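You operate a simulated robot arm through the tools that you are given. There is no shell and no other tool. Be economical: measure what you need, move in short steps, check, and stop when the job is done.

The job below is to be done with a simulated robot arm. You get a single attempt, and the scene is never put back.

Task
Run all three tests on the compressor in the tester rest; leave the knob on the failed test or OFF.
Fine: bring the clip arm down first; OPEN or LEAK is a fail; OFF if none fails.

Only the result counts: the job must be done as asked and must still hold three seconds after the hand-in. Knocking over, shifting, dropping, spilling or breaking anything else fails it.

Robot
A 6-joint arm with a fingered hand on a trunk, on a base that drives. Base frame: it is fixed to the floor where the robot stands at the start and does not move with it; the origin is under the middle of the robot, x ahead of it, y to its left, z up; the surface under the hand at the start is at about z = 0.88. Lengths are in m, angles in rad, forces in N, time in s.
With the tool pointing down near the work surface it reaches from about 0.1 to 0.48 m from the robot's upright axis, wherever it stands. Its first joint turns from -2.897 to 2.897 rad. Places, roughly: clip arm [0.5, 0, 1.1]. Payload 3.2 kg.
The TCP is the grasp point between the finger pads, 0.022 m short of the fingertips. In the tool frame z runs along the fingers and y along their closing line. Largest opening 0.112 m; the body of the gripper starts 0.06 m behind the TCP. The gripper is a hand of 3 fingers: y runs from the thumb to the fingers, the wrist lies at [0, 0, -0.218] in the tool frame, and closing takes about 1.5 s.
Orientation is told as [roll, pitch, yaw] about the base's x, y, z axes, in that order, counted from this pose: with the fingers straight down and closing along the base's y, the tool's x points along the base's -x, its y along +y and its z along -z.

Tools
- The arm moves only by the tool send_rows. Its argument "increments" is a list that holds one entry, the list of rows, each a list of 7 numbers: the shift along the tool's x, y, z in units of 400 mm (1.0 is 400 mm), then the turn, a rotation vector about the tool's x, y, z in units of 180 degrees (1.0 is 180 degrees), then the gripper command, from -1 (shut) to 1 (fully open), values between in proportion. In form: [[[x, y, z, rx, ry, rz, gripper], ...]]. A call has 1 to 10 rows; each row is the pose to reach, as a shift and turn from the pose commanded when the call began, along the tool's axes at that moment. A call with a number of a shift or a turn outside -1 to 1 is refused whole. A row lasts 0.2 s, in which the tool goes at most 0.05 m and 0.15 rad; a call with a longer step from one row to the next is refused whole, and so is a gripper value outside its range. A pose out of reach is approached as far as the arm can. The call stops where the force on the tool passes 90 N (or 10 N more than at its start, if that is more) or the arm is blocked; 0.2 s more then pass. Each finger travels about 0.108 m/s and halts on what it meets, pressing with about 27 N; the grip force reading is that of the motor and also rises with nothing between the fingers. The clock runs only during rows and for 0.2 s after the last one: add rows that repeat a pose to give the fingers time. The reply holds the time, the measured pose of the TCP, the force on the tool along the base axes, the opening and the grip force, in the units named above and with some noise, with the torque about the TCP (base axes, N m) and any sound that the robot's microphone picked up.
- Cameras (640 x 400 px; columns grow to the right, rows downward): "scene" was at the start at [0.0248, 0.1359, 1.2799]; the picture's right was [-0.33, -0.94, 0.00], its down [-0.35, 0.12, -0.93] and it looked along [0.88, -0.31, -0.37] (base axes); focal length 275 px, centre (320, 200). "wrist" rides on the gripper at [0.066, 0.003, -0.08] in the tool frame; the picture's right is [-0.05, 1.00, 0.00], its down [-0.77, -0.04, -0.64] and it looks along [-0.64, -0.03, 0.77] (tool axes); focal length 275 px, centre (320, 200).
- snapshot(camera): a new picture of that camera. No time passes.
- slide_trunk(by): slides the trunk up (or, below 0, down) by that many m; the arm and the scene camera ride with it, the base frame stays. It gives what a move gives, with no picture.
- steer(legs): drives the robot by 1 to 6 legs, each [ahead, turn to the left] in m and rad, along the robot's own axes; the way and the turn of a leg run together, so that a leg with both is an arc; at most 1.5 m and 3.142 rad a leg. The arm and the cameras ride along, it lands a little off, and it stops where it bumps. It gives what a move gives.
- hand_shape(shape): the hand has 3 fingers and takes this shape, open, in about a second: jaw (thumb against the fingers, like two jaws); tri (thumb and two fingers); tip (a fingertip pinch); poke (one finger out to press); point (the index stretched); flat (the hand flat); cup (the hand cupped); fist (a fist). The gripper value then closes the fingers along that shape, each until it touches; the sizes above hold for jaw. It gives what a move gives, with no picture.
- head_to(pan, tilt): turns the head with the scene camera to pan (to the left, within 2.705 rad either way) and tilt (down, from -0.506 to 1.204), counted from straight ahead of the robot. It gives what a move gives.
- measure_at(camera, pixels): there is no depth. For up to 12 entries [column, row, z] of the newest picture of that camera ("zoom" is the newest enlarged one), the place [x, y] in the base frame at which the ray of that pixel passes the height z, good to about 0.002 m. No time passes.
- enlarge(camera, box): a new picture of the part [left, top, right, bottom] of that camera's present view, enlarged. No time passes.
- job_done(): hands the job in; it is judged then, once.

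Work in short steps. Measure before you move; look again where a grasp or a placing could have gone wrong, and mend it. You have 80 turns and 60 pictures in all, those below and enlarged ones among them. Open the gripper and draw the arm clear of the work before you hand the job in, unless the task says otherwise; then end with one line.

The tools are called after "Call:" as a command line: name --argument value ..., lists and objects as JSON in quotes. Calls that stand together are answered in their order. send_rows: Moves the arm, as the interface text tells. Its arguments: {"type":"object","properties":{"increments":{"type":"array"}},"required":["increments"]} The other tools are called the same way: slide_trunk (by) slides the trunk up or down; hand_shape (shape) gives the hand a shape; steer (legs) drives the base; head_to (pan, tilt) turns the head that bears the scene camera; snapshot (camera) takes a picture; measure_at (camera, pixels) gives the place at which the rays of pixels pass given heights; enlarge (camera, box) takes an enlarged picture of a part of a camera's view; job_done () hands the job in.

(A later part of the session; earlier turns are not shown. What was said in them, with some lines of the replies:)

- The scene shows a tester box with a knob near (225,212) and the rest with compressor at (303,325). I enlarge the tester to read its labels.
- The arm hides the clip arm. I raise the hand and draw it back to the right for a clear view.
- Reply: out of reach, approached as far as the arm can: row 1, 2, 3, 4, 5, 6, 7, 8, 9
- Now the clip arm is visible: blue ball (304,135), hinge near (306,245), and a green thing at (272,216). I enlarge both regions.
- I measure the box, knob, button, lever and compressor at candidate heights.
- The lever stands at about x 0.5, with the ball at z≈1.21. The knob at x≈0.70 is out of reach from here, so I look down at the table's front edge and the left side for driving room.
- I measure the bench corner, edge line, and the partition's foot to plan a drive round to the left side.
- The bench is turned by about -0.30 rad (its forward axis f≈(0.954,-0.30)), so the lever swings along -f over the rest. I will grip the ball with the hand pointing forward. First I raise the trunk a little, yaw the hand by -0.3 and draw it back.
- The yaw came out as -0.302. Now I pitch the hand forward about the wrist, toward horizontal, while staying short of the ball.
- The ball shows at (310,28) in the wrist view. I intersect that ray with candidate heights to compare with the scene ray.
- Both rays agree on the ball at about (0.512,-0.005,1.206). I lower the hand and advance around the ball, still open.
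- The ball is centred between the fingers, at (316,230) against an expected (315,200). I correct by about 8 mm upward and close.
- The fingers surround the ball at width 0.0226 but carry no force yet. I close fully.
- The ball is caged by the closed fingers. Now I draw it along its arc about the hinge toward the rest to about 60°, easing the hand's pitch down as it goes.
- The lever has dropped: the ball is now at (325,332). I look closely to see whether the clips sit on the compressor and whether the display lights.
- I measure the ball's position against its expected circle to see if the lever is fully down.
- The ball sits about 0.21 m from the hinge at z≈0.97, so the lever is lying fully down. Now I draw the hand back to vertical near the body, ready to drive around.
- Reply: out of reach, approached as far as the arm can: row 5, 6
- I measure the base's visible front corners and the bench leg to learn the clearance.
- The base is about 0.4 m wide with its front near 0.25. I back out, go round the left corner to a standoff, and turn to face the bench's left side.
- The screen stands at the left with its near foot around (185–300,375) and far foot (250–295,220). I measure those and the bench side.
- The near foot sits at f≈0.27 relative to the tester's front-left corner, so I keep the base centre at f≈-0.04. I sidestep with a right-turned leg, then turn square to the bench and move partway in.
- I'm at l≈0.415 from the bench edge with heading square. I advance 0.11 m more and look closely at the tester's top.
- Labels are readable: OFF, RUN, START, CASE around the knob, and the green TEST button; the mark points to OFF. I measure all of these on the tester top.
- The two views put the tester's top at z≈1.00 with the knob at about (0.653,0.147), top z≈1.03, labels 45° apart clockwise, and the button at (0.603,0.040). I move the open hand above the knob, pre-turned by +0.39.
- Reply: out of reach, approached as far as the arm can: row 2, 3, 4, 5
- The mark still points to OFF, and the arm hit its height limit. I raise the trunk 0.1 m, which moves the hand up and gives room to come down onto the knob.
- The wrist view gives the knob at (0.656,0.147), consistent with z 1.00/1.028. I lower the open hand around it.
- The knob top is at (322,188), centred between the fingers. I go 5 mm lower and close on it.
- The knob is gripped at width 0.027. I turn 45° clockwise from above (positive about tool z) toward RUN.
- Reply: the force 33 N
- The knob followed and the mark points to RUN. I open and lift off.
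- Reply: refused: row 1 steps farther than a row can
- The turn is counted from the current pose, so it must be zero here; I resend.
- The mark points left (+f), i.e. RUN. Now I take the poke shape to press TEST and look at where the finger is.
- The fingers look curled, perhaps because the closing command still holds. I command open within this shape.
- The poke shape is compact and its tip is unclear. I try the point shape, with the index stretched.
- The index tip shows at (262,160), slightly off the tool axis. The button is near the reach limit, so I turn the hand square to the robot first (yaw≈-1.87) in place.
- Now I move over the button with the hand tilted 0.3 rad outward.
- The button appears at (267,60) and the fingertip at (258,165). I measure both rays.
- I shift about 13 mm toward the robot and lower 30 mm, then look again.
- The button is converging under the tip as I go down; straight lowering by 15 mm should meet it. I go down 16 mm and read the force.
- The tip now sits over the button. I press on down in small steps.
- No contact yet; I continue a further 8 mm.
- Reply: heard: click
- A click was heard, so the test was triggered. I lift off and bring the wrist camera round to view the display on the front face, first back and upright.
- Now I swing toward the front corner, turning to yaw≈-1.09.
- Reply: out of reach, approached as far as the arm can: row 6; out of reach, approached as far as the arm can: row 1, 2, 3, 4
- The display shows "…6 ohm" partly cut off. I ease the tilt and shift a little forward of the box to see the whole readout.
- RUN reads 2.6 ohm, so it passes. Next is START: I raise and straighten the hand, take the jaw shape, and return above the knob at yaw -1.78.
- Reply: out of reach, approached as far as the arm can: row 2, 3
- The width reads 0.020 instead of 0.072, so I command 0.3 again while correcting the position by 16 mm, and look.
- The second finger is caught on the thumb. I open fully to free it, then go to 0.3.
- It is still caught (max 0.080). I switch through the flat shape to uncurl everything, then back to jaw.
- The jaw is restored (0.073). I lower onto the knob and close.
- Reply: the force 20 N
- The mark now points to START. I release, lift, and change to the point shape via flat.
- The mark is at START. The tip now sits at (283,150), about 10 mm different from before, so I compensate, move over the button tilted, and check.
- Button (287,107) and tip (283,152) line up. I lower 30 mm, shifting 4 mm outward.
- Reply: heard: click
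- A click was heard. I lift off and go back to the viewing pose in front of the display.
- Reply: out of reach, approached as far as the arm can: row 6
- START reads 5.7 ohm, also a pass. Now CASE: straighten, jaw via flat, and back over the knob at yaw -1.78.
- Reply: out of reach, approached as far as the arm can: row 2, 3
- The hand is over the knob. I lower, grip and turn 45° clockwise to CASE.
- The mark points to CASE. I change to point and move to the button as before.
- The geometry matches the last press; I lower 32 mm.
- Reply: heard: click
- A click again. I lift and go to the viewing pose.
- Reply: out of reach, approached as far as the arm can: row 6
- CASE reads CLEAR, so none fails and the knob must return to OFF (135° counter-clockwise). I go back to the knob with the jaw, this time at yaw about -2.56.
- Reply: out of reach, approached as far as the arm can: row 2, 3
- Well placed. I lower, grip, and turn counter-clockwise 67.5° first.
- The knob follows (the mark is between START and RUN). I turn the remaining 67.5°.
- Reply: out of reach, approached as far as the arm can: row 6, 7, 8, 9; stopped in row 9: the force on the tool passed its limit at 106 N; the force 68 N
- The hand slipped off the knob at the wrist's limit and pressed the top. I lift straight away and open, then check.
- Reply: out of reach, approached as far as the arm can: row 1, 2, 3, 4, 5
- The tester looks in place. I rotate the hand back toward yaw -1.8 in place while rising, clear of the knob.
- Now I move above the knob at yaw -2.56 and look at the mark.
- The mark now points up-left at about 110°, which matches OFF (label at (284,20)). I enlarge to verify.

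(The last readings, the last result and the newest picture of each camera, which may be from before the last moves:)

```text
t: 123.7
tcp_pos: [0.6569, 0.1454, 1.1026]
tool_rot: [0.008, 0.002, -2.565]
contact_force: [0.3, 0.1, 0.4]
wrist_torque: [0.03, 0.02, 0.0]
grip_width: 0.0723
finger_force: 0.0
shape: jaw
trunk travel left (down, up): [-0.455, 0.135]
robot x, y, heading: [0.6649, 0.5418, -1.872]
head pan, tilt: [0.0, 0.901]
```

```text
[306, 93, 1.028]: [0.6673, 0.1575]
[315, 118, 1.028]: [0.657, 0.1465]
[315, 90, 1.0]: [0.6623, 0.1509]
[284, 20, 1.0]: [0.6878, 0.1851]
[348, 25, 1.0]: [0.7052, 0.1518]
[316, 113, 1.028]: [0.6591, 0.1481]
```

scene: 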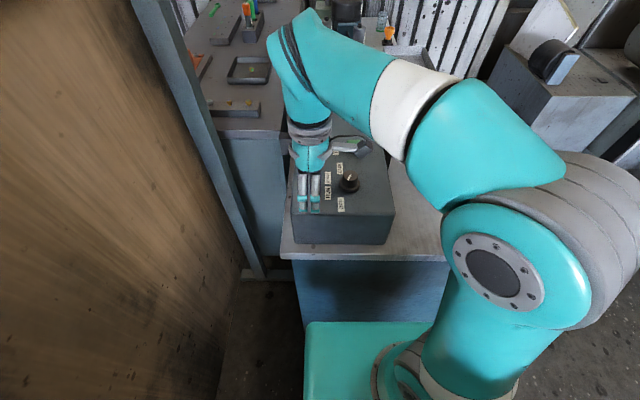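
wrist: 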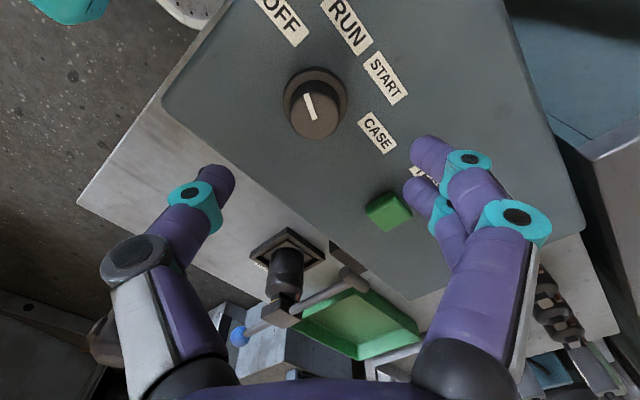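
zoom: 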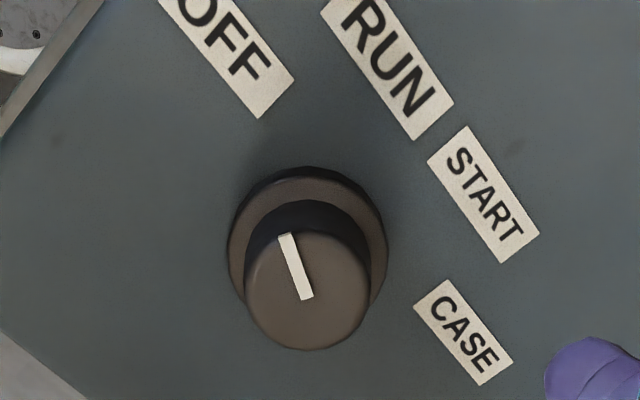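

The mark's measured direction is 47°, the same as at the start (OFF). I open the hand, draw it clear, and check the scene.

Call:
send_rows --increments '[[[0, 0, -0.05, 0, 0, 0, 0.5], [0.07, -0.056, -0.08, 0, 0, 0, 0.7], [0.14, -0.112, -0.1, 0, 0, 0, 1], [0.2, -0.169, -0.1, 0, 0, 0, 1], [0.2, -0.169, -0.1, 0, 0, 0, 1]]]'

Call:
snapshot --camera "scene"

```text
t: 124.9
tcp_pos: [0.6882, 0.2481, 1.1412]
tool_rot: [0.008, 0.001, -2.564]
contact_force: [-1.0, -0.1, 0.5]
wrist_torque: [0.01, 0.0, -0.03]
grip_width: 0.1118
finger_force: 0.1
shape: jaw
trunk travel left (down, up): [-0.455, 0.135]
robot x, y, heading: [0.67, 0.5462, -1.87]
head pan, tilt: [0.0, 0.901]
```

```text
4 pictures are left
```

scene: 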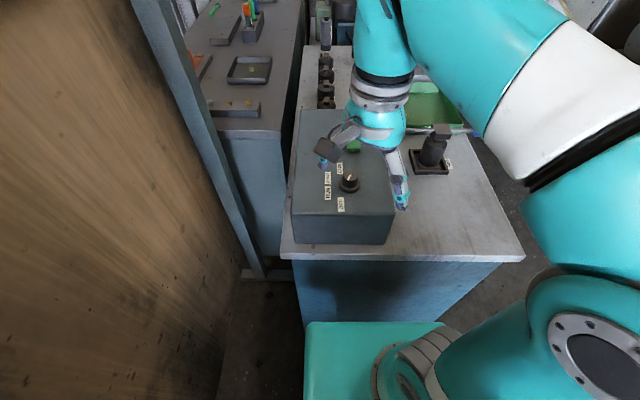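

The compressor is at (433,150), but I want to confirm the clip arm is still down, so I enlarge there.

Call:
enlarge --camera "scene" --box '[330, 100, 490, 210]'

```text
3.64 times, centred on (410, 155) of scene
```

zoom: 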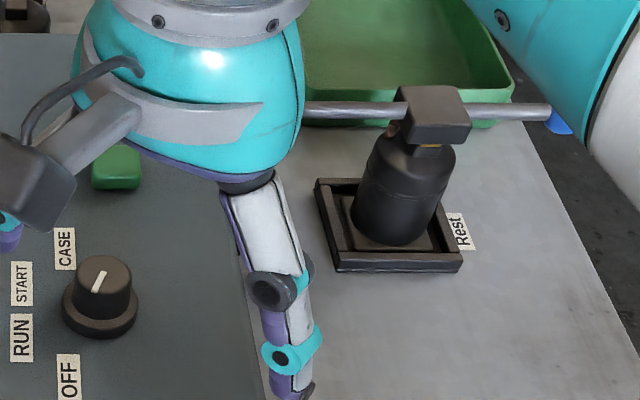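

The clip arm is down on the compressor and the knob is on OFF. I back the robot straight off a little so the arm is clear of the bench.

Call:
steer --legs '[[-0.15, 0]]'

```text
t: 126.3
tcp_pos: [0.7341, 0.3921, 1.1403]
tool_rot: [0.009, 0.001, -2.56]
contact_force: [0.4, -0.1, -0.7]
wrist_torque: [-0.02, 0.07, -0.01]
grip_width: 0.1122
finger_force: 0.1
shape: jaw
trunk travel left (down, up): [-0.455, 0.135]
robot x, y, heading: [0.7141, 0.6889, -1.869]
head pan, tilt: [0.0, 0.901]
```

The arm is clear, all three tests have been run without a fail, and the knob is on OFF. I hand in the job.

Call:
job_done

```text
The job is handed in.
```

All three tests passed (RUN 2.6 ohm, START 5.7 ohm, CASE CLEAR), so the knob is on OFF; the clip arm is still down, and one slip while turning back pressed the tester top with 106 N, with no visible shift.
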